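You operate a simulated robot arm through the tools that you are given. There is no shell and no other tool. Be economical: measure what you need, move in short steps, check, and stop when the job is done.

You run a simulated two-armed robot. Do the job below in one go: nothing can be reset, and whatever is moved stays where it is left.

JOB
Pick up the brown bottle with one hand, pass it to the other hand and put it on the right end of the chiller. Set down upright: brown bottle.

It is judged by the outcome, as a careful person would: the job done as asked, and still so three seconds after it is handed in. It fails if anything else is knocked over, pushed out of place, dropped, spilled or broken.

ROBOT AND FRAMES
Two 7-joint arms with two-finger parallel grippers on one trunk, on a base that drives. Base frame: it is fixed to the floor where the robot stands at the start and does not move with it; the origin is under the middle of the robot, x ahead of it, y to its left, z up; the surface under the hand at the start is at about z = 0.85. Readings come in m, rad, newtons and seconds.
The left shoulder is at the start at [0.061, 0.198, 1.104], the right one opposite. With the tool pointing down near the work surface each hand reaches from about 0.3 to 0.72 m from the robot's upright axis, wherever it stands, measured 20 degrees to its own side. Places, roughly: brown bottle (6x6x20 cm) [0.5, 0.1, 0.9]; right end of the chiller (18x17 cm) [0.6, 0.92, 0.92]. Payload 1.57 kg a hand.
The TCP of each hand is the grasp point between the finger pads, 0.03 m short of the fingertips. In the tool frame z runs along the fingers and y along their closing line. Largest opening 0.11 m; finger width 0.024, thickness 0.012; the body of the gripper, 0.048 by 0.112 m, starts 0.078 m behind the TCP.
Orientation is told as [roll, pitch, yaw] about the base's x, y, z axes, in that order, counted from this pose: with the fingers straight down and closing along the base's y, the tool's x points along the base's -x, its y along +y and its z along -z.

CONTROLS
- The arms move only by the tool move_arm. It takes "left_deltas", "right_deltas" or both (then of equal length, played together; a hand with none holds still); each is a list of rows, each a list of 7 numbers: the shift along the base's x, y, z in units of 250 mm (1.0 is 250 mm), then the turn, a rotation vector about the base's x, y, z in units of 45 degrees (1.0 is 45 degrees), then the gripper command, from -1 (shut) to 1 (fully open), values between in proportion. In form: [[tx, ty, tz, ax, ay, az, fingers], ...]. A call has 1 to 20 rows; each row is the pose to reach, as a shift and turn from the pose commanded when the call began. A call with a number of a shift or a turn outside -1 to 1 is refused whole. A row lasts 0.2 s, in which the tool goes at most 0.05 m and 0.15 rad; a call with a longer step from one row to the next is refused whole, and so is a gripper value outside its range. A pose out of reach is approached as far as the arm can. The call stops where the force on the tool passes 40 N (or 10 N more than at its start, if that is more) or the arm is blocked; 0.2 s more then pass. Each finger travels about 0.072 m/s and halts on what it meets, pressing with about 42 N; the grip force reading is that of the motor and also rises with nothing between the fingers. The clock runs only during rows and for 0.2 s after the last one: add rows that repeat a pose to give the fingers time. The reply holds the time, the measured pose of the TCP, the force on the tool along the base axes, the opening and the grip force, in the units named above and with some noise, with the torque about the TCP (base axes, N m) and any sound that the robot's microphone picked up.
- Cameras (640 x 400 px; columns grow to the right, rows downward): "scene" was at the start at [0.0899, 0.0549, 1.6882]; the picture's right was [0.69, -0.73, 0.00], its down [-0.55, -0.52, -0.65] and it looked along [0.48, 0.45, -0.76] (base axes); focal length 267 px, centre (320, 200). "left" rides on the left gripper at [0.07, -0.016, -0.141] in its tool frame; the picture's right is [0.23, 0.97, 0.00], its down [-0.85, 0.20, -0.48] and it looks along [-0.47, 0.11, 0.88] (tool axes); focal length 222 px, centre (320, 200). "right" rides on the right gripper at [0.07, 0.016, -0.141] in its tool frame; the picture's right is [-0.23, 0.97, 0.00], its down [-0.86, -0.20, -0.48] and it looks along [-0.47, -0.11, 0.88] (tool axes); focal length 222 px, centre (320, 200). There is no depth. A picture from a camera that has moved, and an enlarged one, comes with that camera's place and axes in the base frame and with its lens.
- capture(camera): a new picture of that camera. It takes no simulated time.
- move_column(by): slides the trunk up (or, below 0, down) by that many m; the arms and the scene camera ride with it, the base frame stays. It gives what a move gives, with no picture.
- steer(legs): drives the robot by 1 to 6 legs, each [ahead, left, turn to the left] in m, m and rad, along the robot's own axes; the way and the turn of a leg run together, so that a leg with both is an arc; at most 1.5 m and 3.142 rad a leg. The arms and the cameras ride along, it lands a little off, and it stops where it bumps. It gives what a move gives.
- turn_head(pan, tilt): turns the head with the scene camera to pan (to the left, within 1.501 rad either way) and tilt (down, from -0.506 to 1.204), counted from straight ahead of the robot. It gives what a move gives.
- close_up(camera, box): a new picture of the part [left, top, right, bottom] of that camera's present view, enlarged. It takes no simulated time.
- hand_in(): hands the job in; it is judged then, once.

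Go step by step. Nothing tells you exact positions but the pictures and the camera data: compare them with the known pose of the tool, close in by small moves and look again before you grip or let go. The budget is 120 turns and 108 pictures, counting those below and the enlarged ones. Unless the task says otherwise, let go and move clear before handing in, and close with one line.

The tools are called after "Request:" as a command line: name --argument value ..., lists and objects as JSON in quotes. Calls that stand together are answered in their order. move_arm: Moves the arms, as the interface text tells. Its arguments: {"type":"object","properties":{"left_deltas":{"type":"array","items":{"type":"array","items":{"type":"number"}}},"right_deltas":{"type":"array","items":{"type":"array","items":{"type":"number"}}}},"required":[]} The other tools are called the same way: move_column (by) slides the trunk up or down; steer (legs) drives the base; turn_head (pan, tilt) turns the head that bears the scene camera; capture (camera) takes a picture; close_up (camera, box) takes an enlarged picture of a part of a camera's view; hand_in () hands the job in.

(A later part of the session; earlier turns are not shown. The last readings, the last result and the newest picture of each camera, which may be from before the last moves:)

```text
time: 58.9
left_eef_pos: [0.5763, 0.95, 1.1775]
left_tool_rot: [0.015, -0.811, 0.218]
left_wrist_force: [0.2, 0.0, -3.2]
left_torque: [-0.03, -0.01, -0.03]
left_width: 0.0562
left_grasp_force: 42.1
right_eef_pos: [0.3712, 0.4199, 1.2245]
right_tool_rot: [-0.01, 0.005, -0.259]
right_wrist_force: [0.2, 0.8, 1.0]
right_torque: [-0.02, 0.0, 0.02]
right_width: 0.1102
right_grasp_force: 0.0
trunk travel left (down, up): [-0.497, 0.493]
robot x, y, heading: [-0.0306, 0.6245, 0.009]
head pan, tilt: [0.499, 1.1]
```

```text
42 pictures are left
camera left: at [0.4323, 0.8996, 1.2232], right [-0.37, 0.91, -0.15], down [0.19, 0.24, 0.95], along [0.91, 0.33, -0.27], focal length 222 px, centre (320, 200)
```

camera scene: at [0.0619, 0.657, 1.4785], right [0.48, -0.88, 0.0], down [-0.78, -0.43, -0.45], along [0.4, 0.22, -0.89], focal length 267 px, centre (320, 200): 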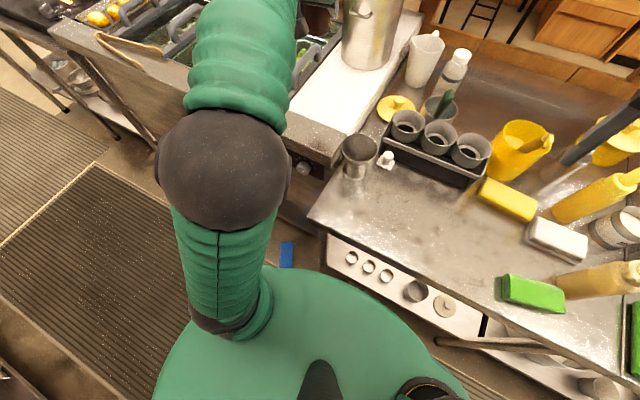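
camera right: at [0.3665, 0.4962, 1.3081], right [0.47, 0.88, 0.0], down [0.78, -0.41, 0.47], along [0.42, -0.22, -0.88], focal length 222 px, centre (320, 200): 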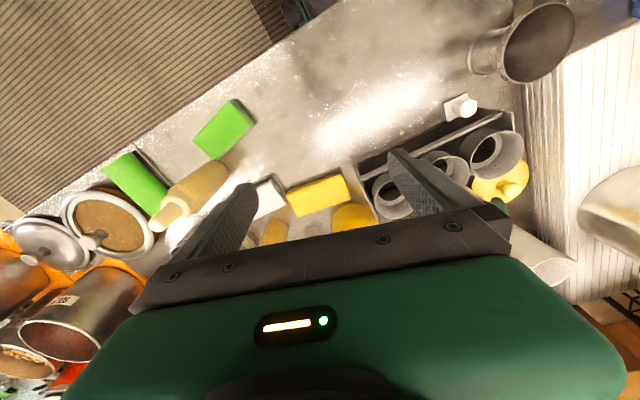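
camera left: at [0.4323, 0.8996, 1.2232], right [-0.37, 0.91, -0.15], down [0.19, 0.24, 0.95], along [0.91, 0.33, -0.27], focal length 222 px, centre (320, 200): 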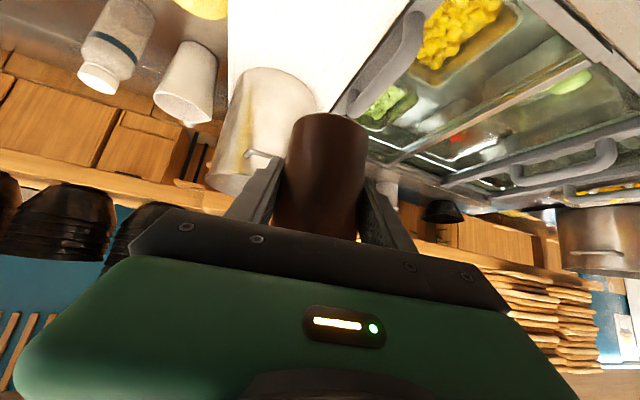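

The column went down freely but the arm drifted a little left again at its limit. I'll pull it slightly back from the limit and re-centre.

Request:
move_arm --left_deltas '[[-0.03, -0.06, 0.04, 0, 0, -0.04, -1], [-0.04, -0.12, 0.1, 0, 0, -0.08, -1], [-0.02, -0.14, 0.12, 0, 0, -0.08, -1], [-0.02, -0.14, 0.12, 0, 0, -0.08, -1]]'

Request:
move_column --by -0.08

```text
time: 59.5
left_eef_pos: [0.5496, 0.9934, 1.1819]
left_tool_rot: [0.034, -0.795, 0.291]
left_wrist_force: [0.8, -0.3, -3.0]
left_torque: [-0.03, 0.04, -0.01]
left_width: 0.0567
left_grasp_force: 42.1
right_eef_pos: [0.3702, 0.4217, 1.2189]
right_tool_rot: [-0.01, 0.002, -0.26]
right_wrist_force: [-0.1, 0.0, -0.3]
right_torque: [0.0, -0.02, -0.03]
right_width: 0.1099
right_grasp_force: 0.1
trunk travel left (down, up): [-0.497, 0.493]
robot x, y, heading: [-0.0256, 0.6261, 0.003]
head pan, tilt: [0.499, 1.1]
stopped in row 2 (left hand): the arm was blocked; the commanded pose is now the measured one
```

```text
time: 60.6
left_eef_pos: [0.5465, 1.0011, 1.1029]
left_tool_rot: [0.026, -0.799, 0.309]
left_wrist_force: [0.0, -0.9, -4.1]
left_torque: [0.0, -0.02, 0.01]
left_width: 0.0566
left_grasp_force: 41.9
right_eef_pos: [0.3708, 0.4202, 1.1383]
right_tool_rot: [-0.011, 0.004, -0.262]
right_wrist_force: [0.6, -0.4, -0.2]
right_torque: [-0.01, -0.02, 0.01]
right_width: 0.11
right_grasp_force: 0.0
trunk travel left (down, up): [-0.417, 0.573]
robot x, y, heading: [-0.0287, 0.6283, 0.004]
head pan, tilt: [0.499, 1.1]
```

The arm moved opposite to the command, so I'll stop using arm moves here and position with the base and trunk only. First I'll raise the right hand for clearance, then drive right and slightly forward.

Request:
move_arm --right_deltas '[[0, 0.0, 0.12, 0, 0, 0, 1], [0, 0, 0.24, 0, 0, 0, 1], [0, 0, 0.36, 0, 0, 0, 1], [0, 0, 0.36, 0, 0, 0, 1]]'

Request:
steer --legs '[[0.025, -0.08, 0]]'

Request:
capture --camera "left"

Request:
capture --camera "scene"

```text
time: 61.6
left_eef_pos: [0.5505, 0.998, 1.1]
left_tool_rot: [0.033, -0.805, 0.295]
left_wrist_force: [0.5, 0.4, -3.5]
left_torque: [0.01, 0.01, 0.01]
left_width: 0.0566
left_grasp_force: 42.3
right_eef_pos: [0.3641, 0.4197, 1.1443]
right_tool_rot: [-0.012, 0.002, -0.26]
right_wrist_force: [-1.2, -0.6, 0.0]
right_torque: [0.0, -0.01, -0.01]
right_width: 0.1101
right_grasp_force: 0.0
right hand out of reach, approached as far as the arm can: row 1, 2, 3, 4
trunk travel left (down, up): [-0.417, 0.573]
robot x, y, heading: [-0.0288, 0.6245, 0.01]
head pan, tilt: [0.499, 1.1]
```

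```text
time: 62.7
left_eef_pos: [0.574, 0.9475, 1.0934]
left_tool_rot: [0.014, -0.798, 0.318]
left_wrist_force: [-0.6, 2.1, -4.1]
left_torque: [-0.18, -0.02, -0.12]
left_width: 0.0567
left_grasp_force: 41.6
right_eef_pos: [0.3909, 0.3689, 1.1491]
right_tool_rot: [-0.028, -0.004, -0.256]
right_wrist_force: [-0.7, 2.0, 0.3]
right_torque: [-0.2, 0.05, 0.07]
right_width: 0.11
right_grasp_force: 0.1
trunk travel left (down, up): [-0.417, 0.573]
robot x, y, heading: [-0.002, 0.5517, 0.005]
head pan, tilt: [0.499, 1.1]
```

```text
41 pictures are left
camera left: at [0.4375, 0.8842, 1.1413], right [-0.46, 0.87, -0.15], down [0.18, 0.26, 0.95], along [0.87, 0.41, -0.28], focal length 222 px, centre (320, 200)
```

left: 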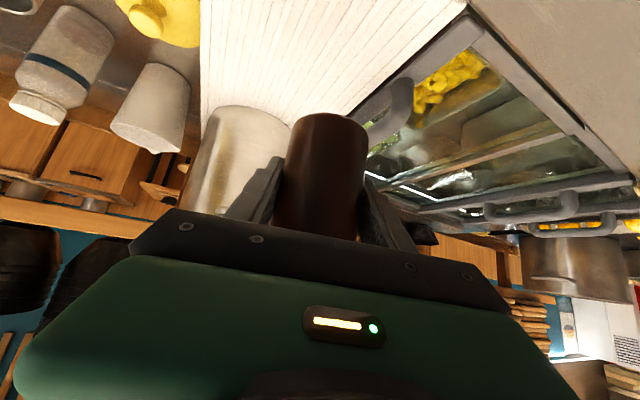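

```text
40 pictures are left
camera scene: at [0.0873, 0.6109, 1.386], right [0.49, -0.87, 0.02], down [-0.78, -0.44, -0.44], along [0.39, 0.2, -0.9], focal length 267 px, centre (320, 200)
```

scene: 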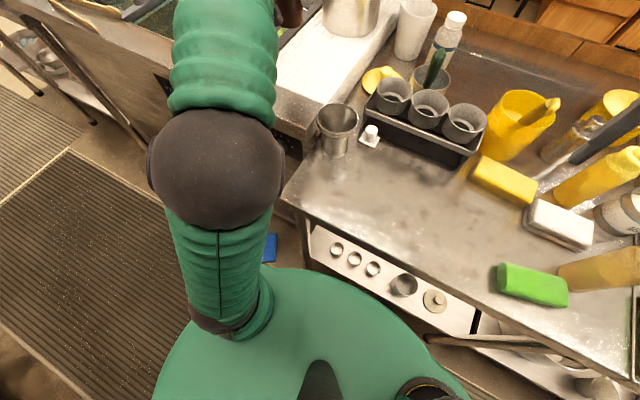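

The layout looks clear. The hand is at about (0.574, 0.94) with the bottle base near z 1.05. I'll lower the trunk 9 cm.

Request:
move_column --by -0.085

Request:
capture --camera "left"

Request:
turn_head --pan 0.75 --tilt 0.75

Request:
capture --camera "scene"

```text
time: 63.9
left_eef_pos: [0.5688, 0.9338, 1.0194]
left_tool_rot: [0.032, -0.803, 0.319]
left_wrist_force: [0.8, -0.1, -3.7]
left_torque: [0.03, -0.01, 0.03]
left_width: 0.0566
left_grasp_force: 42.3
right_eef_pos: [0.3883, 0.3461, 1.0643]
right_tool_rot: [-0.008, 0.0, -0.257]
right_wrist_force: [-0.5, 0.6, 0.7]
right_torque: [-0.01, -0.01, -0.01]
right_width: 0.11
right_grasp_force: 0.0
trunk travel left (down, up): [-0.332, 0.658]
robot x, y, heading: [-0.0065, 0.5529, 0.01]
head pan, tilt: [0.499, 1.1]
```

```text
39 pictures are left
camera left: at [0.4323, 0.8679, 1.0661], right [-0.48, 0.87, -0.14], down [0.18, 0.25, 0.95], along [0.86, 0.43, -0.27], focal length 222 px, centre (320, 200)
```

left: 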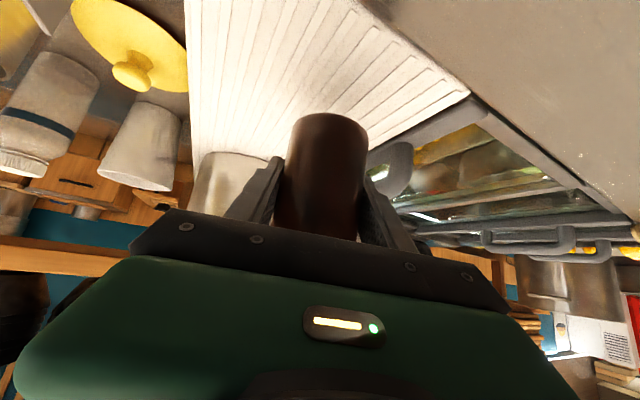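

```text
time: 64.8
left_eef_pos: [0.5696, 0.9353, 1.0185]
left_tool_rot: [0.037, -0.807, 0.317]
left_wrist_force: [0.5, 0.6, -4.3]
left_torque: [-0.03, 0.02, -0.01]
left_width: 0.0567
left_grasp_force: 42.1
right_eef_pos: [0.3897, 0.348, 1.0608]
right_tool_rot: [-0.008, -0.001, -0.257]
right_wrist_force: [0.9, -0.3, -0.5]
right_torque: [-0.01, -0.03, 0.01]
right_width: 0.1098
right_grasp_force: 0.0
trunk travel left (down, up): [-0.332, 0.658]
robot x, y, heading: [-0.001, 0.5555, 0.008]
head pan, tilt: [0.75, 0.75]
```

```text
38 pictures are left
camera scene: at [0.0919, 0.6116, 1.3272], right [0.69, -0.73, 0.0], down [-0.5, -0.47, -0.73], along [0.53, 0.5, -0.68], focal length 267 px, centre (320, 200)
```

scene: 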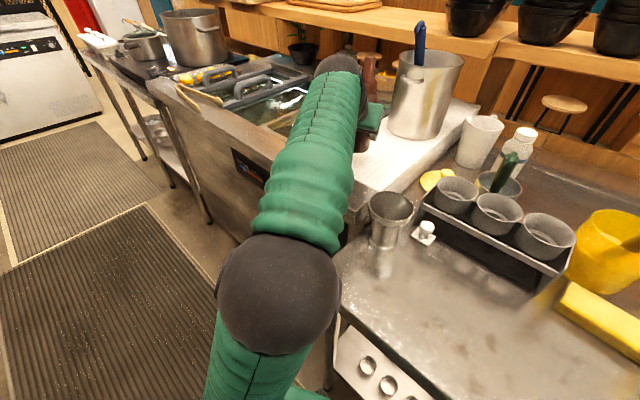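

The bottle stands well inside the white area, about 3 cm from the front edge, and upright. I'll lower the last few centimetres in small steps.

Request:
move_column --by -0.035

Request:
move_column --by -0.008

Request:
capture --camera "left"

```text
time: 65.5
left_eef_pos: [0.5691, 0.9351, 0.9834]
left_tool_rot: [0.034, -0.8, 0.321]
left_wrist_force: [-0.7, -0.3, -4.7]
left_torque: [-0.01, 0.0, 0.03]
left_width: 0.0564
left_grasp_force: 42.0
right_eef_pos: [0.3893, 0.3463, 1.0289]
right_tool_rot: [-0.008, 0.0, -0.256]
right_wrist_force: [0.4, -0.4, 0.0]
right_torque: [0.03, 0.04, -0.02]
right_width: 0.1099
right_grasp_force: 0.0
trunk travel left (down, up): [-0.297, 0.693]
robot x, y, heading: [-0.0007, 0.5529, 0.009]
head pan, tilt: [0.75, 0.75]
```

```text
time: 66.1
left_eef_pos: [0.5679, 0.9345, 0.9773]
left_tool_rot: [0.036, -0.806, 0.32]
left_wrist_force: [-1.2, 1.9, 4.3]
left_torque: [0.01, -0.12, 0.01]
left_width: 0.0565
left_grasp_force: 42.0
right_eef_pos: [0.3876, 0.3467, 1.0209]
right_tool_rot: [-0.006, 0.001, -0.256]
right_wrist_force: [1.1, 0.4, -0.1]
right_torque: [0.02, -0.01, 0.05]
right_width: 0.1101
right_grasp_force: 0.2
trunk travel left (down, up): [-0.289, 0.701]
robot x, y, heading: [-0.0008, 0.5503, 0.008]
head pan, tilt: [0.75, 0.75]
```

```text
37 pictures are left
camera left: at [0.4316, 0.8681, 1.0242], right [-0.48, 0.87, -0.14], down [0.17, 0.25, 0.95], along [0.86, 0.43, -0.27], focal length 222 px, centre (320, 200)
```

left: 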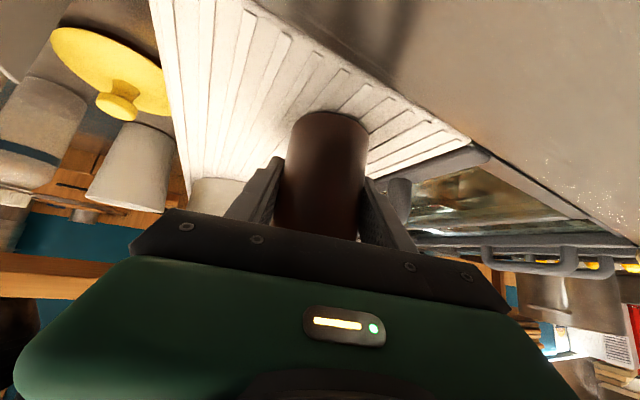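

The hand force changed from −4 to +4 N, so the bottle has touched down. I'll open the left hand slowly.

Request:
move_arm --left_deltas '[[0, 0, 0, 0, 0, 0, -0.2], [0, 0, 0, 0, 0, 0, 0.2], [0, 0, 0, 0, 0, 0, 0.5], [0, 0, 0, 0, 0, 0, 0.8], [0, 0, 0, 0, 0, 0, 1], [0, 0, 0, 0, 0, 0, 1]]'

Request:
capture --camera "left"

```text
time: 67.5
left_eef_pos: [0.5707, 0.9318, 0.9742]
left_tool_rot: [0.044, -0.81, 0.307]
left_wrist_force: [-1.2, 0.2, 1.3]
left_torque: [-0.05, -0.09, -0.03]
left_width: 0.1099
left_grasp_force: 0.1
right_eef_pos: [0.3878, 0.3461, 1.0169]
right_tool_rot: [-0.008, 0.0, -0.255]
right_wrist_force: [0.0, -0.1, 0.0]
right_torque: [0.02, 0.05, 0.01]
right_width: 0.1101
right_grasp_force: 0.0
trunk travel left (down, up): [-0.289, 0.701]
robot x, y, heading: [-0.0011, 0.5489, 0.007]
head pan, tilt: [0.75, 0.75]
```

```text
36 pictures are left
camera left: at [0.4341, 0.8658, 1.0219], right [-0.47, 0.87, -0.13], down [0.17, 0.24, 0.95], along [0.86, 0.43, -0.26], focal length 222 px, centre (320, 200)
```

left: 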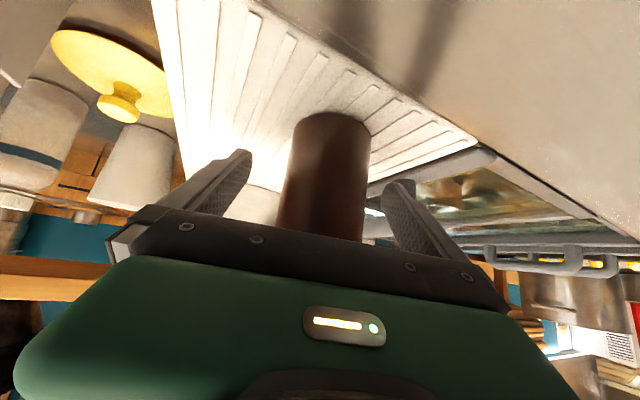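

The bottle stands upright by itself. I'll back the open hand out along its own heading by driving the base back.

Request:
steer --legs '[[-0.14, -0.045, 0]]'

Request:
capture --camera "left"

Request:
capture --camera "scene"

```text
time: 68.9
left_eef_pos: [0.4246, 0.888, 0.9754]
left_tool_rot: [0.048, -0.804, 0.305]
left_wrist_force: [0.3, 0.0, 0.6]
left_torque: [0.02, -0.03, 0.01]
left_width: 0.1102
left_grasp_force: 0.0
right_eef_pos: [0.2432, 0.3009, 1.0188]
right_tool_rot: [-0.009, -0.002, -0.257]
right_wrist_force: [-0.1, 0.4, 0.1]
right_torque: [0.01, -0.03, -0.02]
right_width: 0.11
right_grasp_force: 0.1
trunk travel left (down, up): [-0.289, 0.701]
robot x, y, heading: [-0.1481, 0.5039, 0.007]
head pan, tilt: [0.75, 0.75]
```

```text
35 pictures are left
camera left: at [0.2891, 0.8201, 1.0214], right [-0.48, 0.87, -0.13], down [0.18, 0.24, 0.95], along [0.86, 0.43, -0.27], focal length 222 px, centre (320, 200)
```

left: 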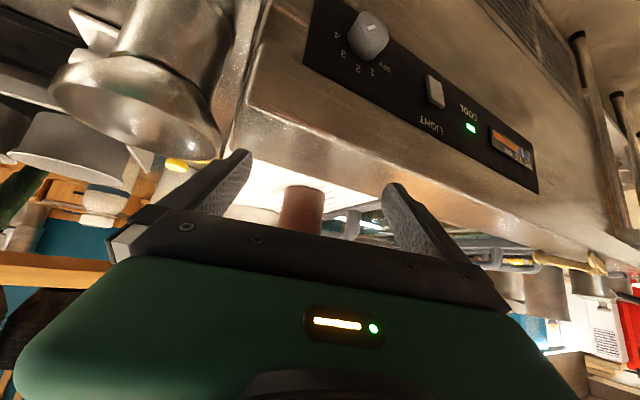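

```text
34 pictures are left
camera scene: at [-0.0547, 0.5647, 1.2855], right [0.69, -0.73, 0.0], down [-0.5, -0.47, -0.73], along [0.53, 0.5, -0.68], focal length 267 px, centre (320, 200)
```

scene: 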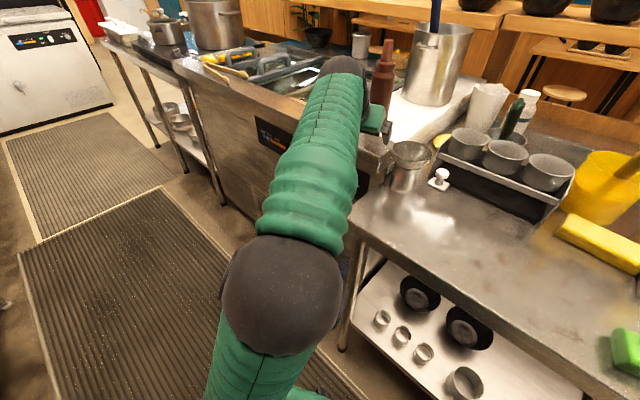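

The bottle is upright on the chiller's right end and the hand is clear. Now I'll try to put back the blue sponge, which lies on the floor near (0.34, 1.02). First I'll drive back, raise the trunk and turn the left hand to point down.

Request:
steer --legs '[[-0.2, -0.03, 0]]'

Request:
move_column --by 0.2

Request:
move_arm --left_deltas '[[0, 0, 0, -0.03, 0.16, -0.06, 0.6], [0, 0, 0, -0.06, 0.32, -0.12, 0.6], [0, 0, 0, -0.09, 0.48, -0.18, 0.6], [0, 0, 0, -0.12, 0.64, -0.24, 0.6], [0, 0, 0, -0.15, 0.8, -0.3, 0.6], [0, 0, 0, -0.18, 0.96, -0.36, 0.6], [0, 0, 0, -0.18, 0.96, -0.36, 0.6]]'

Request:
turn_head --pan 0.6 --tilt 0.6

Request:
capture --camera "scene"

```text
time: 70.5
left_eef_pos: [0.226, 0.8587, 0.9771]
left_tool_rot: [0.054, -0.807, 0.312]
left_wrist_force: [0.3, 0.9, 0.0]
left_torque: [-0.04, 0.0, -0.03]
left_width: 0.1097
left_grasp_force: 0.1
right_eef_pos: [0.044, 0.2678, 1.02]
right_tool_rot: [-0.006, -0.002, -0.257]
right_wrist_force: [0.3, 0.2, 0.0]
right_torque: [0.0, -0.01, 0.04]
right_width: 0.1101
right_grasp_force: 0.1
trunk travel left (down, up): [-0.289, 0.701]
robot x, y, heading: [-0.3416, 0.4721, 0.005]
head pan, tilt: [0.75, 0.75]
```

```text
time: 72.7
left_eef_pos: [0.229, 0.8574, 1.1733]
left_tool_rot: [0.087, -0.797, 0.293]
left_wrist_force: [-0.3, 0.2, 0.0]
left_torque: [-0.03, -0.01, -0.06]
left_width: 0.11
left_grasp_force: 0.1
right_eef_pos: [0.0446, 0.268, 1.2198]
right_tool_rot: [-0.007, -0.001, -0.256]
right_wrist_force: [0.5, -0.2, 0.7]
right_torque: [-0.02, 0.0, 0.02]
right_width: 0.1101
right_grasp_force: 0.1
trunk travel left (down, up): [-0.489, 0.501]
robot x, y, heading: [-0.3438, 0.4686, 0.008]
head pan, tilt: [0.75, 0.75]
```

```text
time: 74.3
left_eef_pos: [0.0729, 0.7939, 1.1237]
left_tool_rot: [0.043, -0.04, 0.07]
left_wrist_force: [0.2, -1.2, -0.2]
left_torque: [0.01, -0.02, -0.01]
left_width: 0.0881
left_grasp_force: 0.1
left hand out of reach, approached as far as the arm can: row 1, 2, 3, 4, 5, 6, 7
right_eef_pos: [0.0444, 0.2684, 1.2185]
right_tool_rot: [-0.007, -0.002, -0.257]
right_wrist_force: [-0.7, -0.8, 0.8]
right_torque: [-0.01, 0.01, 0.0]
right_width: 0.1099
right_grasp_force: 0.0
trunk travel left (down, up): [-0.489, 0.501]
robot x, y, heading: [-0.3448, 0.4738, 0.006]
head pan, tilt: [0.75, 0.75]
```

```text
time: 75.0
left_eef_pos: [0.0725, 0.7944, 1.1243]
left_tool_rot: [0.043, -0.042, 0.072]
left_wrist_force: [0.2, 0.0, 0.1]
left_torque: [0.0, 0.02, 0.0]
left_width: 0.088
left_grasp_force: 0.1
right_eef_pos: [0.044, 0.2669, 1.2176]
right_tool_rot: [-0.006, -0.002, -0.256]
right_wrist_force: [0.1, -1.0, -0.6]
right_torque: [0.0, 0.0, 0.0]
right_width: 0.11
right_grasp_force: 0.0
trunk travel left (down, up): [-0.489, 0.501]
robot x, y, heading: [-0.3436, 0.4716, 0.008]
head pan, tilt: [0.6, 0.6]
```

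```text
33 pictures are left
camera scene: at [-0.2384, 0.5249, 1.4971], right [0.57, -0.82, 0.0], down [-0.47, -0.32, -0.82], along [0.68, 0.47, -0.57], focal length 267 px, centre (320, 200)
```

scene: 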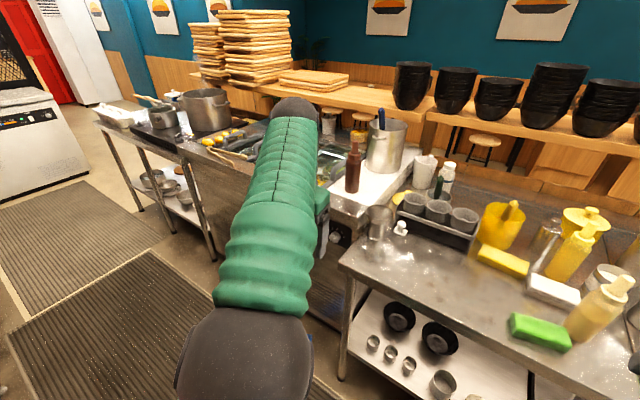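

Everything else stands, and the bottle is upright. I'll look for the sponge with the left hand camera.

Request:
capture --camera "left"

```text
32 pictures are left
camera left: at [-0.0015, 0.7663, 1.2619], right [-0.3, 0.95, 0.03], down [0.82, 0.24, 0.52], along [0.49, 0.18, -0.85], focal length 222 px, centre (320, 200)
```

left: 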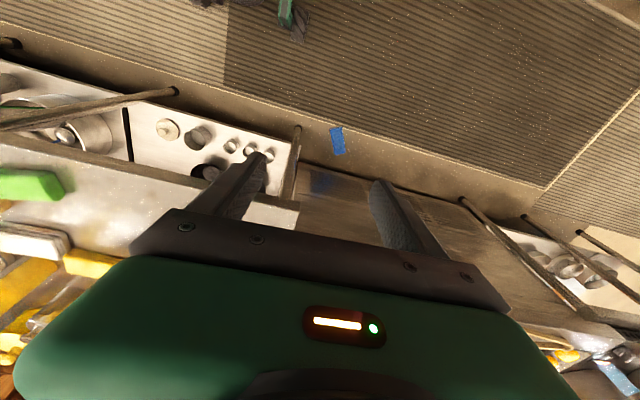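

The sponge lies at about (0.308, 1.013) on the floor, its long side pointing 41° from x, about 16×8 cm. I'll pull the right hand in and drive so the sponge is in the left hand's zone.

Request:
move_arm --right_deltas '[[-0.1, 0, 0.1, 0, 0, 0, 1], [-0.2, 0, 0.2, 0, 0, 0, 1], [-0.28, 0, 0.3, 0, 0, 0, 1], [-0.28, 0, 0.4, 0, 0, 0, 1], [-0.28, 0, 0.4, 0, 0, 0, 1]]'

Request:
steer --legs '[[0.14, 0.34, 0]]'

Request:
move_arm --left_deltas '[[0.0, -0.05, 0, -0.008, 0.008, 0.16, 0.6], [0.05, -0.1, 0, -0.016, 0.016, 0.32, 0.6], [0.1, -0.2, 0, -0.025, 0.025, 0.48, 0.6], [0.15, -0.3, 0, -0.035, 0.035, 0.64, 0.6], [0.2, -0.4, 0, -0.04, 0.06, 0.8, 0.6], [0.25, -0.45, 0, -0.04, 0.06, 0.82, 0.6], [0.25, -0.45, 0, -0.04, 0.06, 0.82, 0.6]]'

Request:
capture --camera "left"

```text
time: 76.2
left_eef_pos: [0.0734, 0.7927, 1.1249]
left_tool_rot: [0.041, -0.043, 0.068]
left_wrist_force: [-0.2, 0.1, 0.0]
left_torque: [0.01, 0.01, 0.03]
left_width: 0.0881
left_grasp_force: 0.1
right_eef_pos: [-0.0156, 0.2698, 1.2279]
right_tool_rot: [-0.007, -0.005, -0.257]
right_wrist_force: [-0.4, -0.1, -0.4]
right_torque: [0.03, 0.01, -0.01]
right_width: 0.1099
right_grasp_force: 0.1
right hand out of reach, approached as far as the arm can: row 1, 2, 3, 4, 5
trunk travel left (down, up): [-0.489, 0.501]
robot x, y, heading: [-0.3457, 0.4754, 0.01]
head pan, tilt: [0.6, 0.6]
```

```text
time: 78.5
left_eef_pos: [0.2156, 1.1265, 1.1267]
left_tool_rot: [0.046, -0.044, 0.066]
left_wrist_force: [0.0, -0.7, 0.3]
left_torque: [0.06, -0.02, -0.01]
left_width: 0.0877
left_grasp_force: 0.0
right_eef_pos: [0.1254, 0.6043, 1.226]
right_tool_rot: [-0.004, -0.004, -0.26]
right_wrist_force: [-1.0, 0.9, -0.2]
right_torque: [0.06, 0.02, -0.01]
right_width: 0.1102
right_grasp_force: 0.1
trunk travel left (down, up): [-0.489, 0.501]
robot x, y, heading: [-0.2018, 0.8127, 0.008]
head pan, tilt: [0.6, 0.6]
```

```text
time: 80.3
left_eef_pos: [0.2404, 1.0455, 1.1161]
left_tool_rot: [0.053, -0.004, 0.812]
left_wrist_force: [-0.2, -0.8, -0.4]
left_torque: [0.01, -0.05, 0.0]
left_width: 0.088
left_grasp_force: 0.1
left hand out of reach, approached as far as the arm can: row 2, 3, 4, 5, 6, 7
right_eef_pos: [0.1244, 0.6071, 1.2286]
right_tool_rot: [-0.007, -0.005, -0.262]
right_wrist_force: [1.1, -0.2, 0.8]
right_torque: [0.03, 0.01, 0.0]
right_width: 0.1099
right_grasp_force: 0.0
trunk travel left (down, up): [-0.489, 0.501]
robot x, y, heading: [-0.2012, 0.8125, 0.005]
head pan, tilt: [0.6, 0.6]
stopped in row 7 (left hand): the arm was blocked; the commanded pose is now the measured one
```

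```text
31 pictures are left
camera left: at [0.2089, 0.9788, 1.255], right [-0.86, 0.5, 0.05], down [0.46, 0.74, 0.49], along [0.21, 0.45, -0.87], focal length 222 px, centre (320, 200)
```

left: 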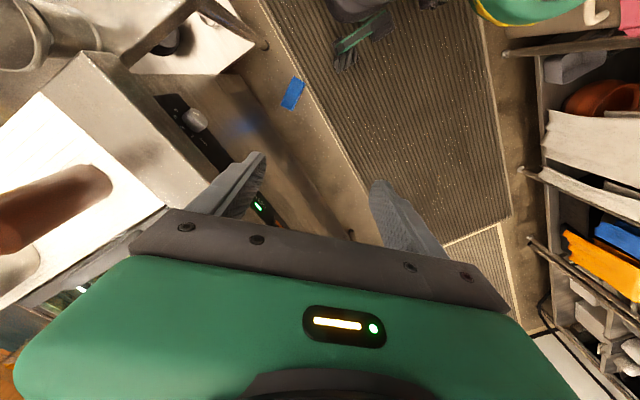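

The sponge position is confirmed at about (0.31, 1.01), about 35° from x. I'll lower the hand on the arm into its natural zone, in front of the chiller face.

Request:
move_arm --left_deltas '[[0.0, -0.02, -0.15, -0.02, -0.02, -0.09, 0.8], [0.05, -0.05, -0.3, -0.04, -0.04, -0.18, 0.9], [0.1, -0.08, -0.45, -0.05, -0.043, -0.27, 1], [0.15, -0.1, -0.6, -0.05, -0.043, -0.27, 1], [0.2, -0.12, -0.75, -0.05, -0.043, -0.27, 1], [0.25, -0.14, -0.9, -0.05, -0.043, -0.27, 1], [0.28, -0.14, -1, -0.05, -0.043, -0.27, 1], [0.28, -0.14, -1, -0.05, -0.043, -0.27, 1]]'

Request:
capture --camera "left"

```text
time: 82.3
left_eef_pos: [0.2344, 1.0542, 0.9029]
left_tool_rot: [0.033, -0.042, 0.74]
left_wrist_force: [0.0, -0.3, -0.8]
left_torque: [0.01, -0.04, -0.02]
left_width: 0.1097
left_grasp_force: 0.1
left hand out of reach, approached as far as the arm can: row 3, 4, 5, 6, 7, 8
right_eef_pos: [0.124, 0.6067, 1.2233]
right_tool_rot: [-0.006, -0.007, -0.259]
right_wrist_force: [-0.1, -0.5, 0.0]
right_torque: [0.01, 0.0, -0.02]
right_width: 0.11
right_grasp_force: 0.2
trunk travel left (down, up): [-0.489, 0.501]
robot x, y, heading: [-0.2057, 0.8147, 0.004]
head pan, tilt: [0.6, 0.6]
stopped in row 8 (left hand): the arm was blocked; the commanded pose is now the measured one
```

```text
30 pictures are left
camera left: at [0.1912, 0.9874, 1.0398], right [-0.82, 0.56, 0.02], down [0.49, 0.7, 0.52], along [0.28, 0.44, -0.85], focal length 222 px, centre (320, 200)
```

left: 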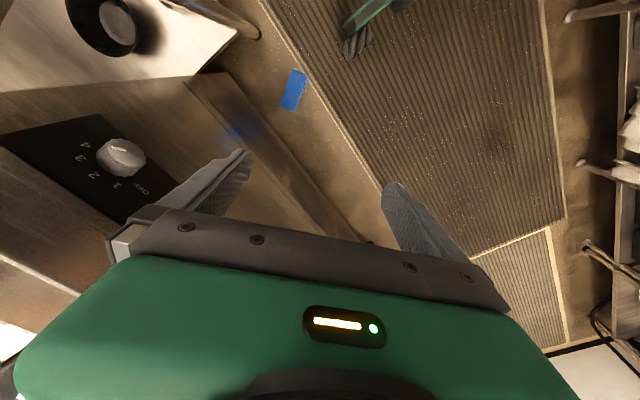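

Outward yaw is limited on this arm too. A yaw of about 0.35 is enough, since the fingers will align the sponge as they close. I'll turn back and move over the sponge.

Request:
move_arm --left_deltas '[[0.0, 0, 0, 0, 0.02, -0.15, 1], [0.0, 0, 0, -0.01, 0.04, -0.3, 1], [0.05, -0.03, 0, -0.02, 0.05, -0.45, 1], [0.12, -0.08, 0, -0.02, 0.06, -0.5, 1], [0.2, -0.13, 0, -0.02, 0.06, -0.5, 1], [0.3, -0.18, 0, -0.02, 0.06, -0.5, 1], [0.3, -0.18, 0, -0.02, 0.06, -0.5, 1]]'

```text
time: 84.1
left_eef_pos: [0.2326, 1.0555, 0.9342]
left_tool_rot: [0.091, -0.002, 0.497]
left_wrist_force: [0.5, -0.2, 0.3]
left_torque: [-0.01, 0.01, 0.03]
left_width: 0.1099
left_grasp_force: 0.1
left hand out of reach, approached as far as the arm can: row 1, 2, 3, 4, 5, 6, 7
right_eef_pos: [0.1229, 0.6064, 1.2276]
right_tool_rot: [-0.007, -0.007, -0.261]
right_wrist_force: [0.0, 0.3, 0.0]
right_torque: [-0.04, -0.06, 0.01]
right_width: 0.11
right_grasp_force: 0.1
trunk travel left (down, up): [-0.489, 0.501]
robot x, y, heading: [-0.2063, 0.8123, 0.008]
head pan, tilt: [0.6, 0.6]
stopped in row 7 (left hand): the arm was blocked; the commanded pose is now the measured one
```

It is still easing away from its limit. I'll bring the yaw fully back to neutral first.

Request:
move_arm --left_deltas '[[0.0, 0, 0.05, -0.03, 0, -0.12, 1], [0.0, 0, 0.1, -0.06, 0, -0.25, 1], [0.0, 0, 0.15, -0.1, 0.02, -0.4, 1], [0.0, 0, 0.2, -0.12, 0.03, -0.55, 1], [0, 0, 0.2, -0.12, 0.03, -0.6, 1], [0, 0, 0.2, -0.12, 0.03, -0.6, 1]]'

Request:
turn_head --pan 0.9 --tilt 0.9

Request:
capture --camera "scene"

```text
time: 85.7
left_eef_pos: [0.2236, 1.0823, 0.9766]
left_tool_rot: [0.029, 0.062, 0.094]
left_wrist_force: [-0.2, 0.3, 0.7]
left_torque: [0.03, -0.01, 0.0]
left_width: 0.1101
left_grasp_force: 0.1
left hand out of reach, approached as far as the arm can: row 1, 2, 3, 4, 5, 6
right_eef_pos: [0.1231, 0.6066, 1.228]
right_tool_rot: [-0.008, -0.008, -0.26]
right_wrist_force: [-0.4, 0.9, 0.2]
right_torque: [-0.02, -0.01, -0.03]
right_width: 0.1097
right_grasp_force: 0.1
trunk travel left (down, up): [-0.489, 0.501]
robot x, y, heading: [-0.2027, 0.8122, 0.005]
head pan, tilt: [0.6, 0.6]
stopped in row 6 (left hand): the arm was blocked; the commanded pose is now the measured one
```

```text
time: 86.5
left_eef_pos: [0.2251, 1.0804, 0.9771]
left_tool_rot: [0.035, 0.057, 0.092]
left_wrist_force: [0.7, -0.6, 0.3]
left_torque: [0.0, 0.0, -0.03]
left_width: 0.1098
left_grasp_force: 0.2
right_eef_pos: [0.1244, 0.6071, 1.227]
right_tool_rot: [-0.006, -0.007, -0.26]
right_wrist_force: [-0.3, -0.2, 0.1]
right_torque: [0.0, 0.01, 0.03]
right_width: 0.1099
right_grasp_force: 0.0
trunk travel left (down, up): [-0.489, 0.501]
robot x, y, heading: [-0.2013, 0.8116, 0.006]
head pan, tilt: [0.901, 0.901]
```

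```text
29 pictures are left
camera scene: at [-0.1226, 0.8718, 1.4728], right [0.79, -0.62, 0.0], down [-0.48, -0.62, -0.62], along [0.38, 0.49, -0.78], focal length 267 px, centre (320, 200)
```

scene: 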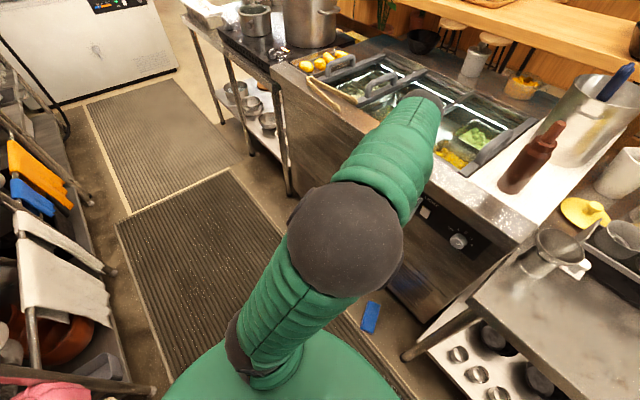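

The arm is simply near full extension because the hand is high above the shoulder. I'll lower the hand straight down first, in the free space in front of the chiller.

Request:
move_arm --left_deltas '[[0, 0, -0.16, 0, -0.02, 0.05, 1], [0, -0.02, -0.32, -0.02, -0.05, 0.1, 1], [0, -0.05, -0.48, -0.04, -0.07, 0.15, 1], [0, -0.08, -0.64, -0.04, -0.07, 0.2, 1], [0, -0.12, -0.8, -0.04, -0.07, 0.25, 1], [0, -0.15, -0.96, -0.04, -0.07, 0.3, 1], [0, -0.15, -0.96, -0.04, -0.07, 0.3, 1]]'

```text
time: 88.3
left_eef_pos: [0.1597, 1.0601, 0.8157]
left_tool_rot: [0.031, -0.004, 0.445]
left_wrist_force: [-0.2, -0.2, 0.0]
left_torque: [-0.02, 0.0, 0.0]
left_width: 0.1098
left_grasp_force: 0.0
left hand out of reach, approached as far as the arm can: row 1, 2, 3, 4, 5, 6, 7
right_eef_pos: [0.1216, 0.6073, 1.2243]
right_tool_rot: [-0.004, -0.008, -0.261]
right_wrist_force: [-0.1, 0.3, -0.3]
right_torque: [-0.02, 0.03, -0.03]
right_width: 0.1098
right_grasp_force: 0.1
trunk travel left (down, up): [-0.489, 0.501]
robot x, y, heading: [-0.1999, 0.8128, 0.004]
head pan, tilt: [0.901, 0.901]
stopped in row 7 (left hand): the arm was blocked; the commanded pose is now the measured one
```

The arm seems wound up near a joint limit. I'll return it to its original neutral pose relative to the body, with zero yaw, and start again from there.

Request:
move_arm --left_deltas '[[-0.03, 0.09, 0.13, -0.01, 0.0, -0.1, 1], [-0.07, 0.19, 0.27, -0.02, 0.0, -0.2, 1], [-0.1, 0.29, 0.41, -0.03, 0.0, -0.3, 1], [-0.13, 0.39, 0.55, -0.035, 0.01, -0.4, 1], [-0.17, 0.49, 0.69, -0.035, 0.01, -0.5, 1], [-0.2, 0.59, 0.82, -0.035, 0.01, -0.567, 1], [-0.2, 0.59, 0.82, -0.035, 0.01, -0.567, 1]]'

Request:
capture --camera "scene"

```text
time: 88.9
left_eef_pos: [0.1083, 1.1688, 0.8689]
left_tool_rot: [0.125, 0.029, 0.53]
left_wrist_force: [-1.4, -0.7, -0.3]
left_torque: [-0.01, -0.01, -0.02]
left_width: 0.11
left_grasp_force: 0.1
right_eef_pos: [0.1225, 0.6101, 1.232]
right_tool_rot: [-0.008, -0.011, -0.259]
right_wrist_force: [0.3, -0.1, -1.0]
right_torque: [-0.04, 0.0, 0.02]
right_width: 0.1099
right_grasp_force: 0.0
trunk travel left (down, up): [-0.489, 0.501]
robot x, y, heading: [-0.2022, 0.8139, 0.005]
head pan, tilt: [0.901, 0.901]
stopped in row 2 (left hand): the arm was blocked; the commanded pose is now the measured one
```

```text
28 pictures are left
camera scene: at [-0.1244, 0.8748, 1.4759], right [0.79, -0.62, 0.0], down [-0.48, -0.62, -0.62], along [0.38, 0.49, -0.78], focal length 267 px, centre (320, 200)
```

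scene: 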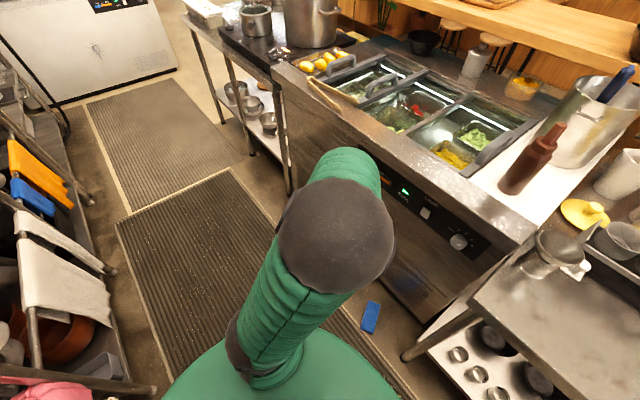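

The upper arm has stayed at the same steep angle throughout, so the shoulder joint is probably at its limit. I'll try pure translation up and outward to unwind it.

Request:
move_arm --left_deltas '[[0.1, 0.05, 0.1, 0, 0, 0, 1], [0.2, 0.1, 0.2, 0, 0, 0, 1], [0.3, 0.15, 0.3, 0, 0, 0, 1], [0.4, 0.2, 0.4, 0, 0, 0, 1], [0.5, 0.25, 0.5, 0, 0, 0, 1], [0.6, 0.3, 0.6, 0, 0, 0, 1], [0.6, 0.3, 0.6, 0, 0, 0, 1]]'

Request:
move_arm --left_deltas '[[0, 0, 0, -0.06, -0.02, -0.15, 1], [0, 0, 0, -0.1, -0.03, -0.3, 1], [0, 0, 0, -0.14, -0.04, -0.45, 1], [0, 0, 0, -0.14, -0.04, -0.6, 1], [0, 0, 0, -0.14, -0.04, -0.67, 1], [0, 0, 0, -0.14, -0.04, -0.67, 1]]'

Request:
capture --camera "scene"

```text
time: 90.5
left_eef_pos: [0.1633, 1.1816, 1.0207]
left_tool_rot: [0.125, 0.037, 0.563]
left_wrist_force: [-1.0, -0.4, -0.4]
left_torque: [-0.01, -0.02, 0.0]
left_width: 0.1099
left_grasp_force: 0.0
left hand out of reach, approached as far as the arm can: row 1, 2, 3, 4, 5, 6, 7
right_eef_pos: [0.1217, 0.608, 1.229]
right_tool_rot: [-0.005, -0.009, -0.26]
right_wrist_force: [-0.1, 0.5, 0.5]
right_torque: [-0.03, -0.01, 0.0]
right_width: 0.1097
right_grasp_force: 0.1
trunk travel left (down, up): [-0.489, 0.501]
robot x, y, heading: [-0.2032, 0.8147, 0.008]
head pan, tilt: [0.901, 0.901]
```

```text
time: 91.9
left_eef_pos: [0.1551, 1.1898, 1.0135]
left_tool_rot: [0.071, 0.076, 0.057]
left_wrist_force: [-0.8, 0.2, -0.1]
left_torque: [-0.01, 0.01, -0.03]
left_width: 0.1101
left_grasp_force: 0.1
right_eef_pos: [0.1225, 0.6087, 1.2255]
right_tool_rot: [-0.005, -0.007, -0.261]
right_wrist_force: [0.4, 0.2, -0.3]
right_torque: [0.02, -0.01, 0.0]
right_width: 0.11
right_grasp_force: 0.1
trunk travel left (down, up): [-0.489, 0.501]
robot x, y, heading: [-0.2044, 0.8134, 0.011]
head pan, tilt: [0.901, 0.901]
```

```text
27 pictures are left
camera scene: at [-0.1229, 0.8723, 1.4721], right [0.79, -0.62, 0.0], down [-0.48, -0.62, -0.62], along [0.38, 0.49, -0.78], focal length 267 px, centre (320, 200)
```

scene: 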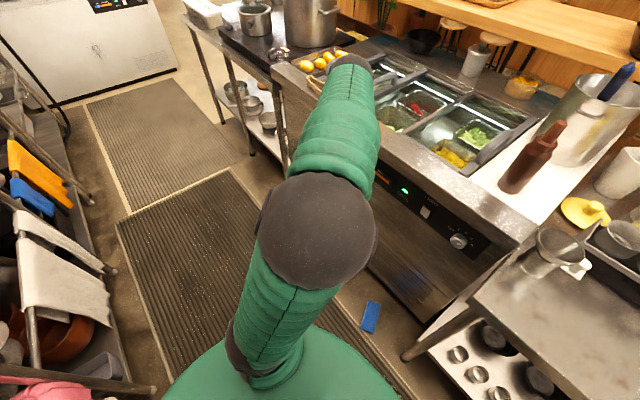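

The arm is back near neutral and no longer reports limits. I'll level the tool and move gradually toward the sponge, down and outward.

Request:
move_arm --left_deltas '[[0, 0, 0, -0.09, -0.097, -0.07, 1], [0.04, -0.06, -0.12, -0.09, -0.097, -0.07, 1], [0.09, -0.12, -0.24, -0.09, -0.097, -0.07, 1], [0.14, -0.18, -0.36, -0.09, -0.097, -0.07, 1], [0.19, -0.24, -0.48, -0.09, -0.097, -0.07, 1], [0.24, -0.3, -0.6, -0.09, -0.097, -0.07, 1], [0.24, -0.3, -0.6, -0.09, -0.097, -0.07, 1]]'

```text
time: 92.4
left_eef_pos: [0.1477, 1.2042, 1.0066]
left_tool_rot: [0.079, 0.058, 0.06]
left_wrist_force: [-0.2, 0.0, 0.7]
left_torque: [0.02, 0.0, 0.01]
left_width: 0.1101
left_grasp_force: 0.0
right_eef_pos: [0.1201, 0.6085, 1.2297]
right_tool_rot: [-0.007, -0.006, -0.259]
right_wrist_force: [-1.2, -1.0, 0.5]
right_torque: [0.0, -0.03, 0.0]
right_width: 0.1101
right_grasp_force: 0.1
trunk travel left (down, up): [-0.489, 0.501]
robot x, y, heading: [-0.2047, 0.8143, 0.002]
head pan, tilt: [0.901, 0.901]
stopped in row 2 (left hand): the arm was blocked; the commanded pose is now the measured one
```

It is blocked again towards the right. I'll try extending the arm forward and up, nearly straight, to let the elbow swivel relax.

Request:
move_arm --left_deltas '[[0.1, 0, 0.1, 0, 0, 0, 1], [0.2, 0, 0.2, 0, 0, 0, 1], [0.3, 0, 0.3, 0, 0, 0, 1], [0.4, 0, 0.4, 0, 0, 0, 1], [0.5, 0, 0.5, 0, 0, 0, 1], [0.6, 0, 0.6, 0, 0, 0, 1], [0.6, 0, 0.7, 0, 0, 0, 1], [0.6, 0, 0.7, 0, 0, 0, 1]]'

Request:
move_arm --left_deltas '[[0, -0.1, 0, 0, 0, 0, 1], [0, -0.2, 0, 0, 0, 0, 1], [0, -0.3, 0, 0, 0, 0, 1], [0, -0.4, 0, 0, 0, 0, 1], [0, -0.4, 0, 0, 0, 0, 1]]'

Request:
capture --camera "scene"

```text
time: 94.2
left_eef_pos: [0.1795, 1.1465, 1.139]
left_tool_rot: [0.073, 0.057, 0.09]
left_wrist_force: [0.3, 0.0, 0.2]
left_torque: [0.04, 0.01, 0.01]
left_width: 0.1101
left_grasp_force: 0.1
left hand out of reach, approached as far as the arm can: row 1, 2, 3, 4, 5, 6, 7, 8
right_eef_pos: [0.1221, 0.6079, 1.2311]
right_tool_rot: [-0.005, -0.007, -0.259]
right_wrist_force: [0.1, -0.7, -0.7]
right_torque: [-0.02, 0.02, 0.0]
right_width: 0.1102
right_grasp_force: 0.1
trunk travel left (down, up): [-0.489, 0.501]
robot x, y, heading: [-0.2023, 0.8133, 0.011]
head pan, tilt: [0.901, 0.901]
```

```text
time: 94.7
left_eef_pos: [0.1595, 1.1654, 1.1355]
left_tool_rot: [0.085, 0.062, 0.279]
left_wrist_force: [-0.6, -0.1, 0.5]
left_torque: [-0.01, 0.03, 0.0]
left_width: 0.1101
left_grasp_force: 0.1
right_eef_pos: [0.1206, 0.6073, 1.2262]
right_tool_rot: [-0.007, -0.009, -0.26]
right_wrist_force: [-0.8, -0.3, 0.1]
right_torque: [-0.04, 0.0, 0.04]
right_width: 0.11
right_grasp_force: 0.0
trunk travel left (down, up): [-0.489, 0.501]
robot x, y, heading: [-0.2029, 0.8137, 0.003]
head pan, tilt: [0.901, 0.901]
stopped in row 2 (left hand): the arm was blocked; the commanded pose is now the measured one
```

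```text
26 pictures are left
camera scene: at [-0.123, 0.8727, 1.4718], right [0.79, -0.62, 0.0], down [-0.48, -0.62, -0.62], along [0.38, 0.49, -0.78], focal length 267 px, centre (320, 200)
```

scene: 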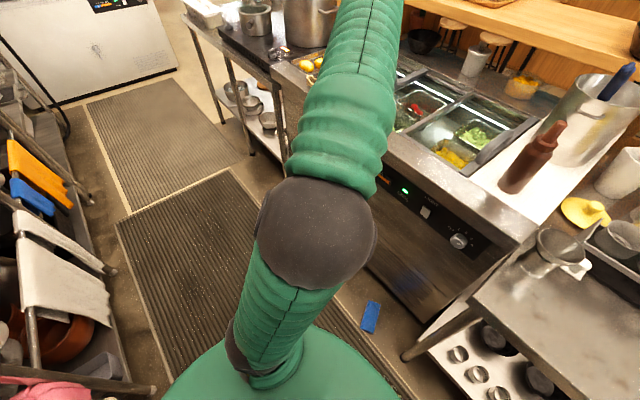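

The left shoulder seems stuck at a limit, but the right arm works well, and the sponge's angle suits its inward yaw. I'll drive left so the sponge comes into the right hand's zone.

Request:
steer --legs '[[0.02, 0.37, 0]]'

Request:
move_arm --right_deltas '[[0.05, 0.02, -0.15, 0, 0, 0.12, 1], [0.1, 0.04, -0.3, 0, 0, 0.25, 1], [0.15, 0.06, -0.45, 0, 0, 0.37, 1], [0.2, 0.08, -0.6, 0, 0, 0.5, 1], [0.25, 0.1, -0.75, 0, 0, 0.62, 1], [0.3, 0.12, -0.9, 0, 0, 0.75, 1], [0.35, 0.12, -1, 0, 0, 0.87, 1], [0.35, 0.12, -1, 0, 0, 0.87, 1]]'

Request:
capture --camera "right"

```text
time: 97.1
left_eef_pos: [0.1842, 1.5297, 1.1391]
left_tool_rot: [0.089, 0.061, 0.264]
left_wrist_force: [-0.1, 0.0, 0.1]
left_torque: [0.01, -0.01, -0.01]
left_width: 0.11
left_grasp_force: 0.0
right_eef_pos: [0.1401, 0.9741, 1.2282]
right_tool_rot: [-0.001, -0.007, -0.271]
right_wrist_force: [0.2, 0.3, 0.4]
right_torque: [-0.03, 0.03, 0.01]
right_width: 0.1098
right_grasp_force: 0.0
trunk travel left (down, up): [-0.489, 0.501]
robot x, y, heading: [-0.1819, 1.1841, -0.005]
head pan, tilt: [0.901, 0.901]
```

```text
time: 98.9
left_eef_pos: [0.1837, 1.5371, 1.1368]
left_tool_rot: [0.085, 0.06, 0.273]
left_wrist_force: [0.9, -0.4, -0.4]
left_torque: [0.01, 0.01, 0.01]
left_width: 0.1099
left_grasp_force: 0.0
right_eef_pos: [0.2231, 1.0085, 0.9793]
right_tool_rot: [-0.006, -0.009, 0.414]
right_wrist_force: [0.2, -0.7, 0.5]
right_torque: [0.01, -0.01, -0.02]
right_width: 0.1101
right_grasp_force: 0.0
trunk travel left (down, up): [-0.489, 0.501]
robot x, y, heading: [-0.1813, 1.1863, -0.005]
head pan, tilt: [0.901, 0.901]
```

```text
25 pictures are left
camera right: at [0.1511, 0.9947, 1.1191], right [-0.18, 0.98, 0.0], down [0.86, 0.16, 0.49], along [0.48, 0.09, -0.87], focal length 222 px, centre (320, 200)
```

right: 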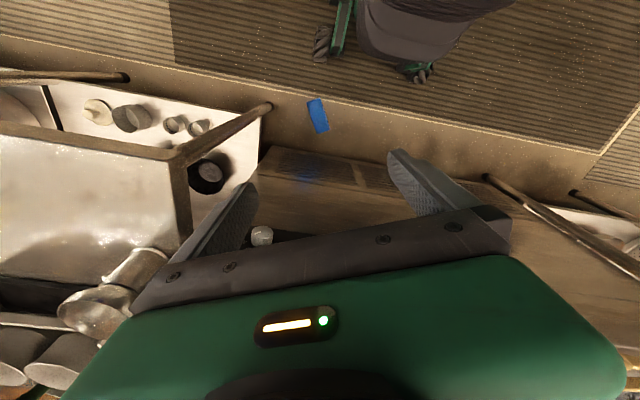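

The right hand moves freely. The sponge is at about (0.314, 1.018), its long side 31° from x. I'll move over it, lower on the arm, and then lower the trunk.

Request:
move_arm --right_deltas '[[0.06, 0, -0.12, 0, 0, 0.08, 1], [0.12, 0.01, -0.25, 0, 0, 0.16, 1], [0.19, 0.02, -0.38, 0, 0, 0.16, 1], [0.26, 0.03, -0.5, 0, 0, 0.16, 1], [0.33, 0.04, -0.6, 0, 0, 0.16, 1], [0.364, 0.04, -0.6, 0, 0, 0.16, 1], [0.364, 0.04, -0.6, 0, 0, 0.16, 1]]'

Request:
move_column --by -0.3

Request:
capture --camera "right"

Request:
capture --camera "scene"

```text
time: 100.5
left_eef_pos: [0.1837, 1.5358, 1.1369]
left_tool_rot: [0.084, 0.06, 0.275]
left_wrist_force: [0.4, -0.8, -0.4]
left_torque: [0.01, 0.02, 0.0]
left_width: 0.11
left_grasp_force: 0.1
right_eef_pos: [0.3184, 1.0186, 0.83]
right_tool_rot: [-0.008, -0.007, 0.536]
right_wrist_force: [0.1, -0.5, -0.4]
right_torque: [0.03, 0.01, 0.01]
right_width: 0.11
right_grasp_force: 0.1
trunk travel left (down, up): [-0.489, 0.501]
robot x, y, heading: [-0.1784, 1.1861, -0.006]
head pan, tilt: [0.901, 0.901]
```

```text
time: 103.5
left_eef_pos: [0.1822, 1.5376, 0.8378]
left_tool_rot: [0.081, 0.058, 0.274]
left_wrist_force: [-0.1, 0.8, -0.3]
left_torque: [0.02, -0.02, 0.03]
left_width: 0.1099
left_grasp_force: 0.0
right_eef_pos: [0.3184, 1.0179, 0.5286]
right_tool_rot: [-0.007, -0.009, 0.539]
right_wrist_force: [-0.3, 0.4, 0.4]
right_torque: [-0.01, -0.03, 0.06]
right_width: 0.1101
right_grasp_force: 0.0
trunk travel left (down, up): [-0.189, 0.801]
robot x, y, heading: [-0.1828, 1.1865, -0.006]
head pan, tilt: [0.901, 0.901]
```

```text
24 pictures are left
camera right: at [0.2476, 0.9961, 0.6677], right [-0.3, 0.95, 0.0], down [0.83, 0.27, 0.49], along [0.46, 0.15, -0.87], focal length 222 px, centre (320, 200)
```

right: 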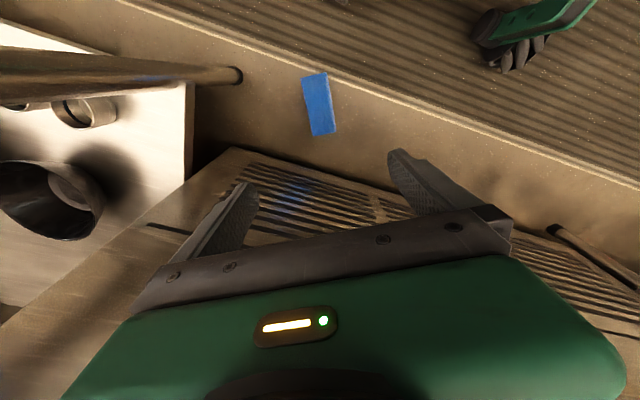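

```text
23 pictures are left
camera scene: at [-0.1014, 1.2451, 1.1726], right [0.78, -0.62, 0.0], down [-0.49, -0.61, -0.62], along [0.39, 0.48, -0.78], focal length 267 px, centre (320, 200)
```

scene: 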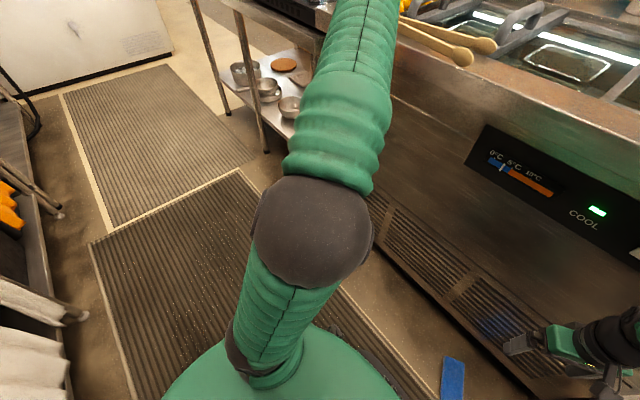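

The sponge is centred between the fingers. I'll continue down.

Request:
move_column --by -0.17

Request:
move_arm --right_deltas '[[-0.02, -0.005, -0.15, 0, 0.01, -0.02, 1], [-0.025, -0.008, -0.3, 0, 0.01, -0.03, 1], [-0.025, -0.008, -0.45, 0, 0.01, -0.03, 1], [-0.025, -0.008, -0.6, 0, 0.01, -0.03, 1], [-0.025, -0.008, -0.75, 0, 0.01, -0.03, 1], [-0.025, -0.008, -0.85, 0, 0.01, -0.03, 1], [-0.025, -0.008, -0.85, 0, 0.01, -0.03, 1]]'

Request:
capture --camera "right"

```text
time: 105.4
left_eef_pos: [0.1824, 1.5387, 0.6672]
left_tool_rot: [0.081, 0.058, 0.273]
left_wrist_force: [0.0, -0.2, 0.8]
left_torque: [0.03, 0.0, 0.03]
left_width: 0.1101
left_grasp_force: 0.1
right_eef_pos: [0.3187, 1.0177, 0.3576]
right_tool_rot: [-0.005, -0.009, 0.539]
right_wrist_force: [0.3, 0.0, 0.0]
right_torque: [0.0, 0.02, -0.02]
right_width: 0.11
right_grasp_force: 0.1
trunk travel left (down, up): [-0.019, 0.971]
robot x, y, heading: [-0.1809, 1.1885, -0.004]
head pan, tilt: [0.901, 0.901]
```

```text
time: 107.0
left_eef_pos: [0.1834, 1.5365, 0.6676]
left_tool_rot: [0.083, 0.06, 0.276]
left_wrist_force: [-0.3, 0.1, 0.4]
left_torque: [0.02, -0.01, 0.0]
left_width: 0.1102
left_grasp_force: 0.1
right_eef_pos: [0.314, 1.0172, 0.1462]
right_tool_rot: [-0.002, 0.001, 0.513]
right_wrist_force: [0.8, 0.1, 0.7]
right_torque: [0.03, 0.0, 0.01]
right_width: 0.1099
right_grasp_force: 0.0
trunk travel left (down, up): [-0.019, 0.971]
robot x, y, heading: [-0.1825, 1.1895, -0.003]
head pan, tilt: [0.901, 0.901]
```

```text
22 pictures are left
camera right: at [0.244, 0.9958, 0.2868], right [-0.28, 0.96, 0.0], down [0.84, 0.25, 0.48], along [0.46, 0.13, -0.88], focal length 222 px, centre (320, 200)
```

right: 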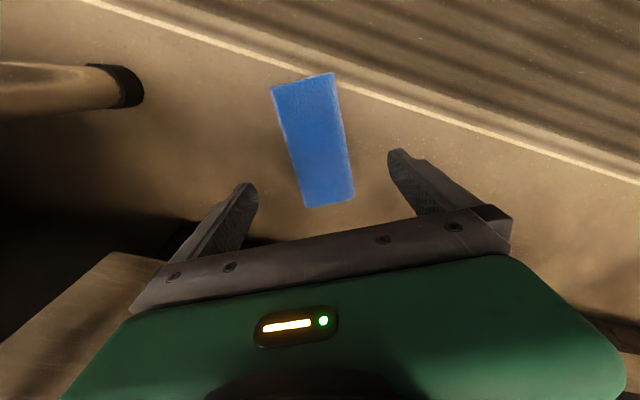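

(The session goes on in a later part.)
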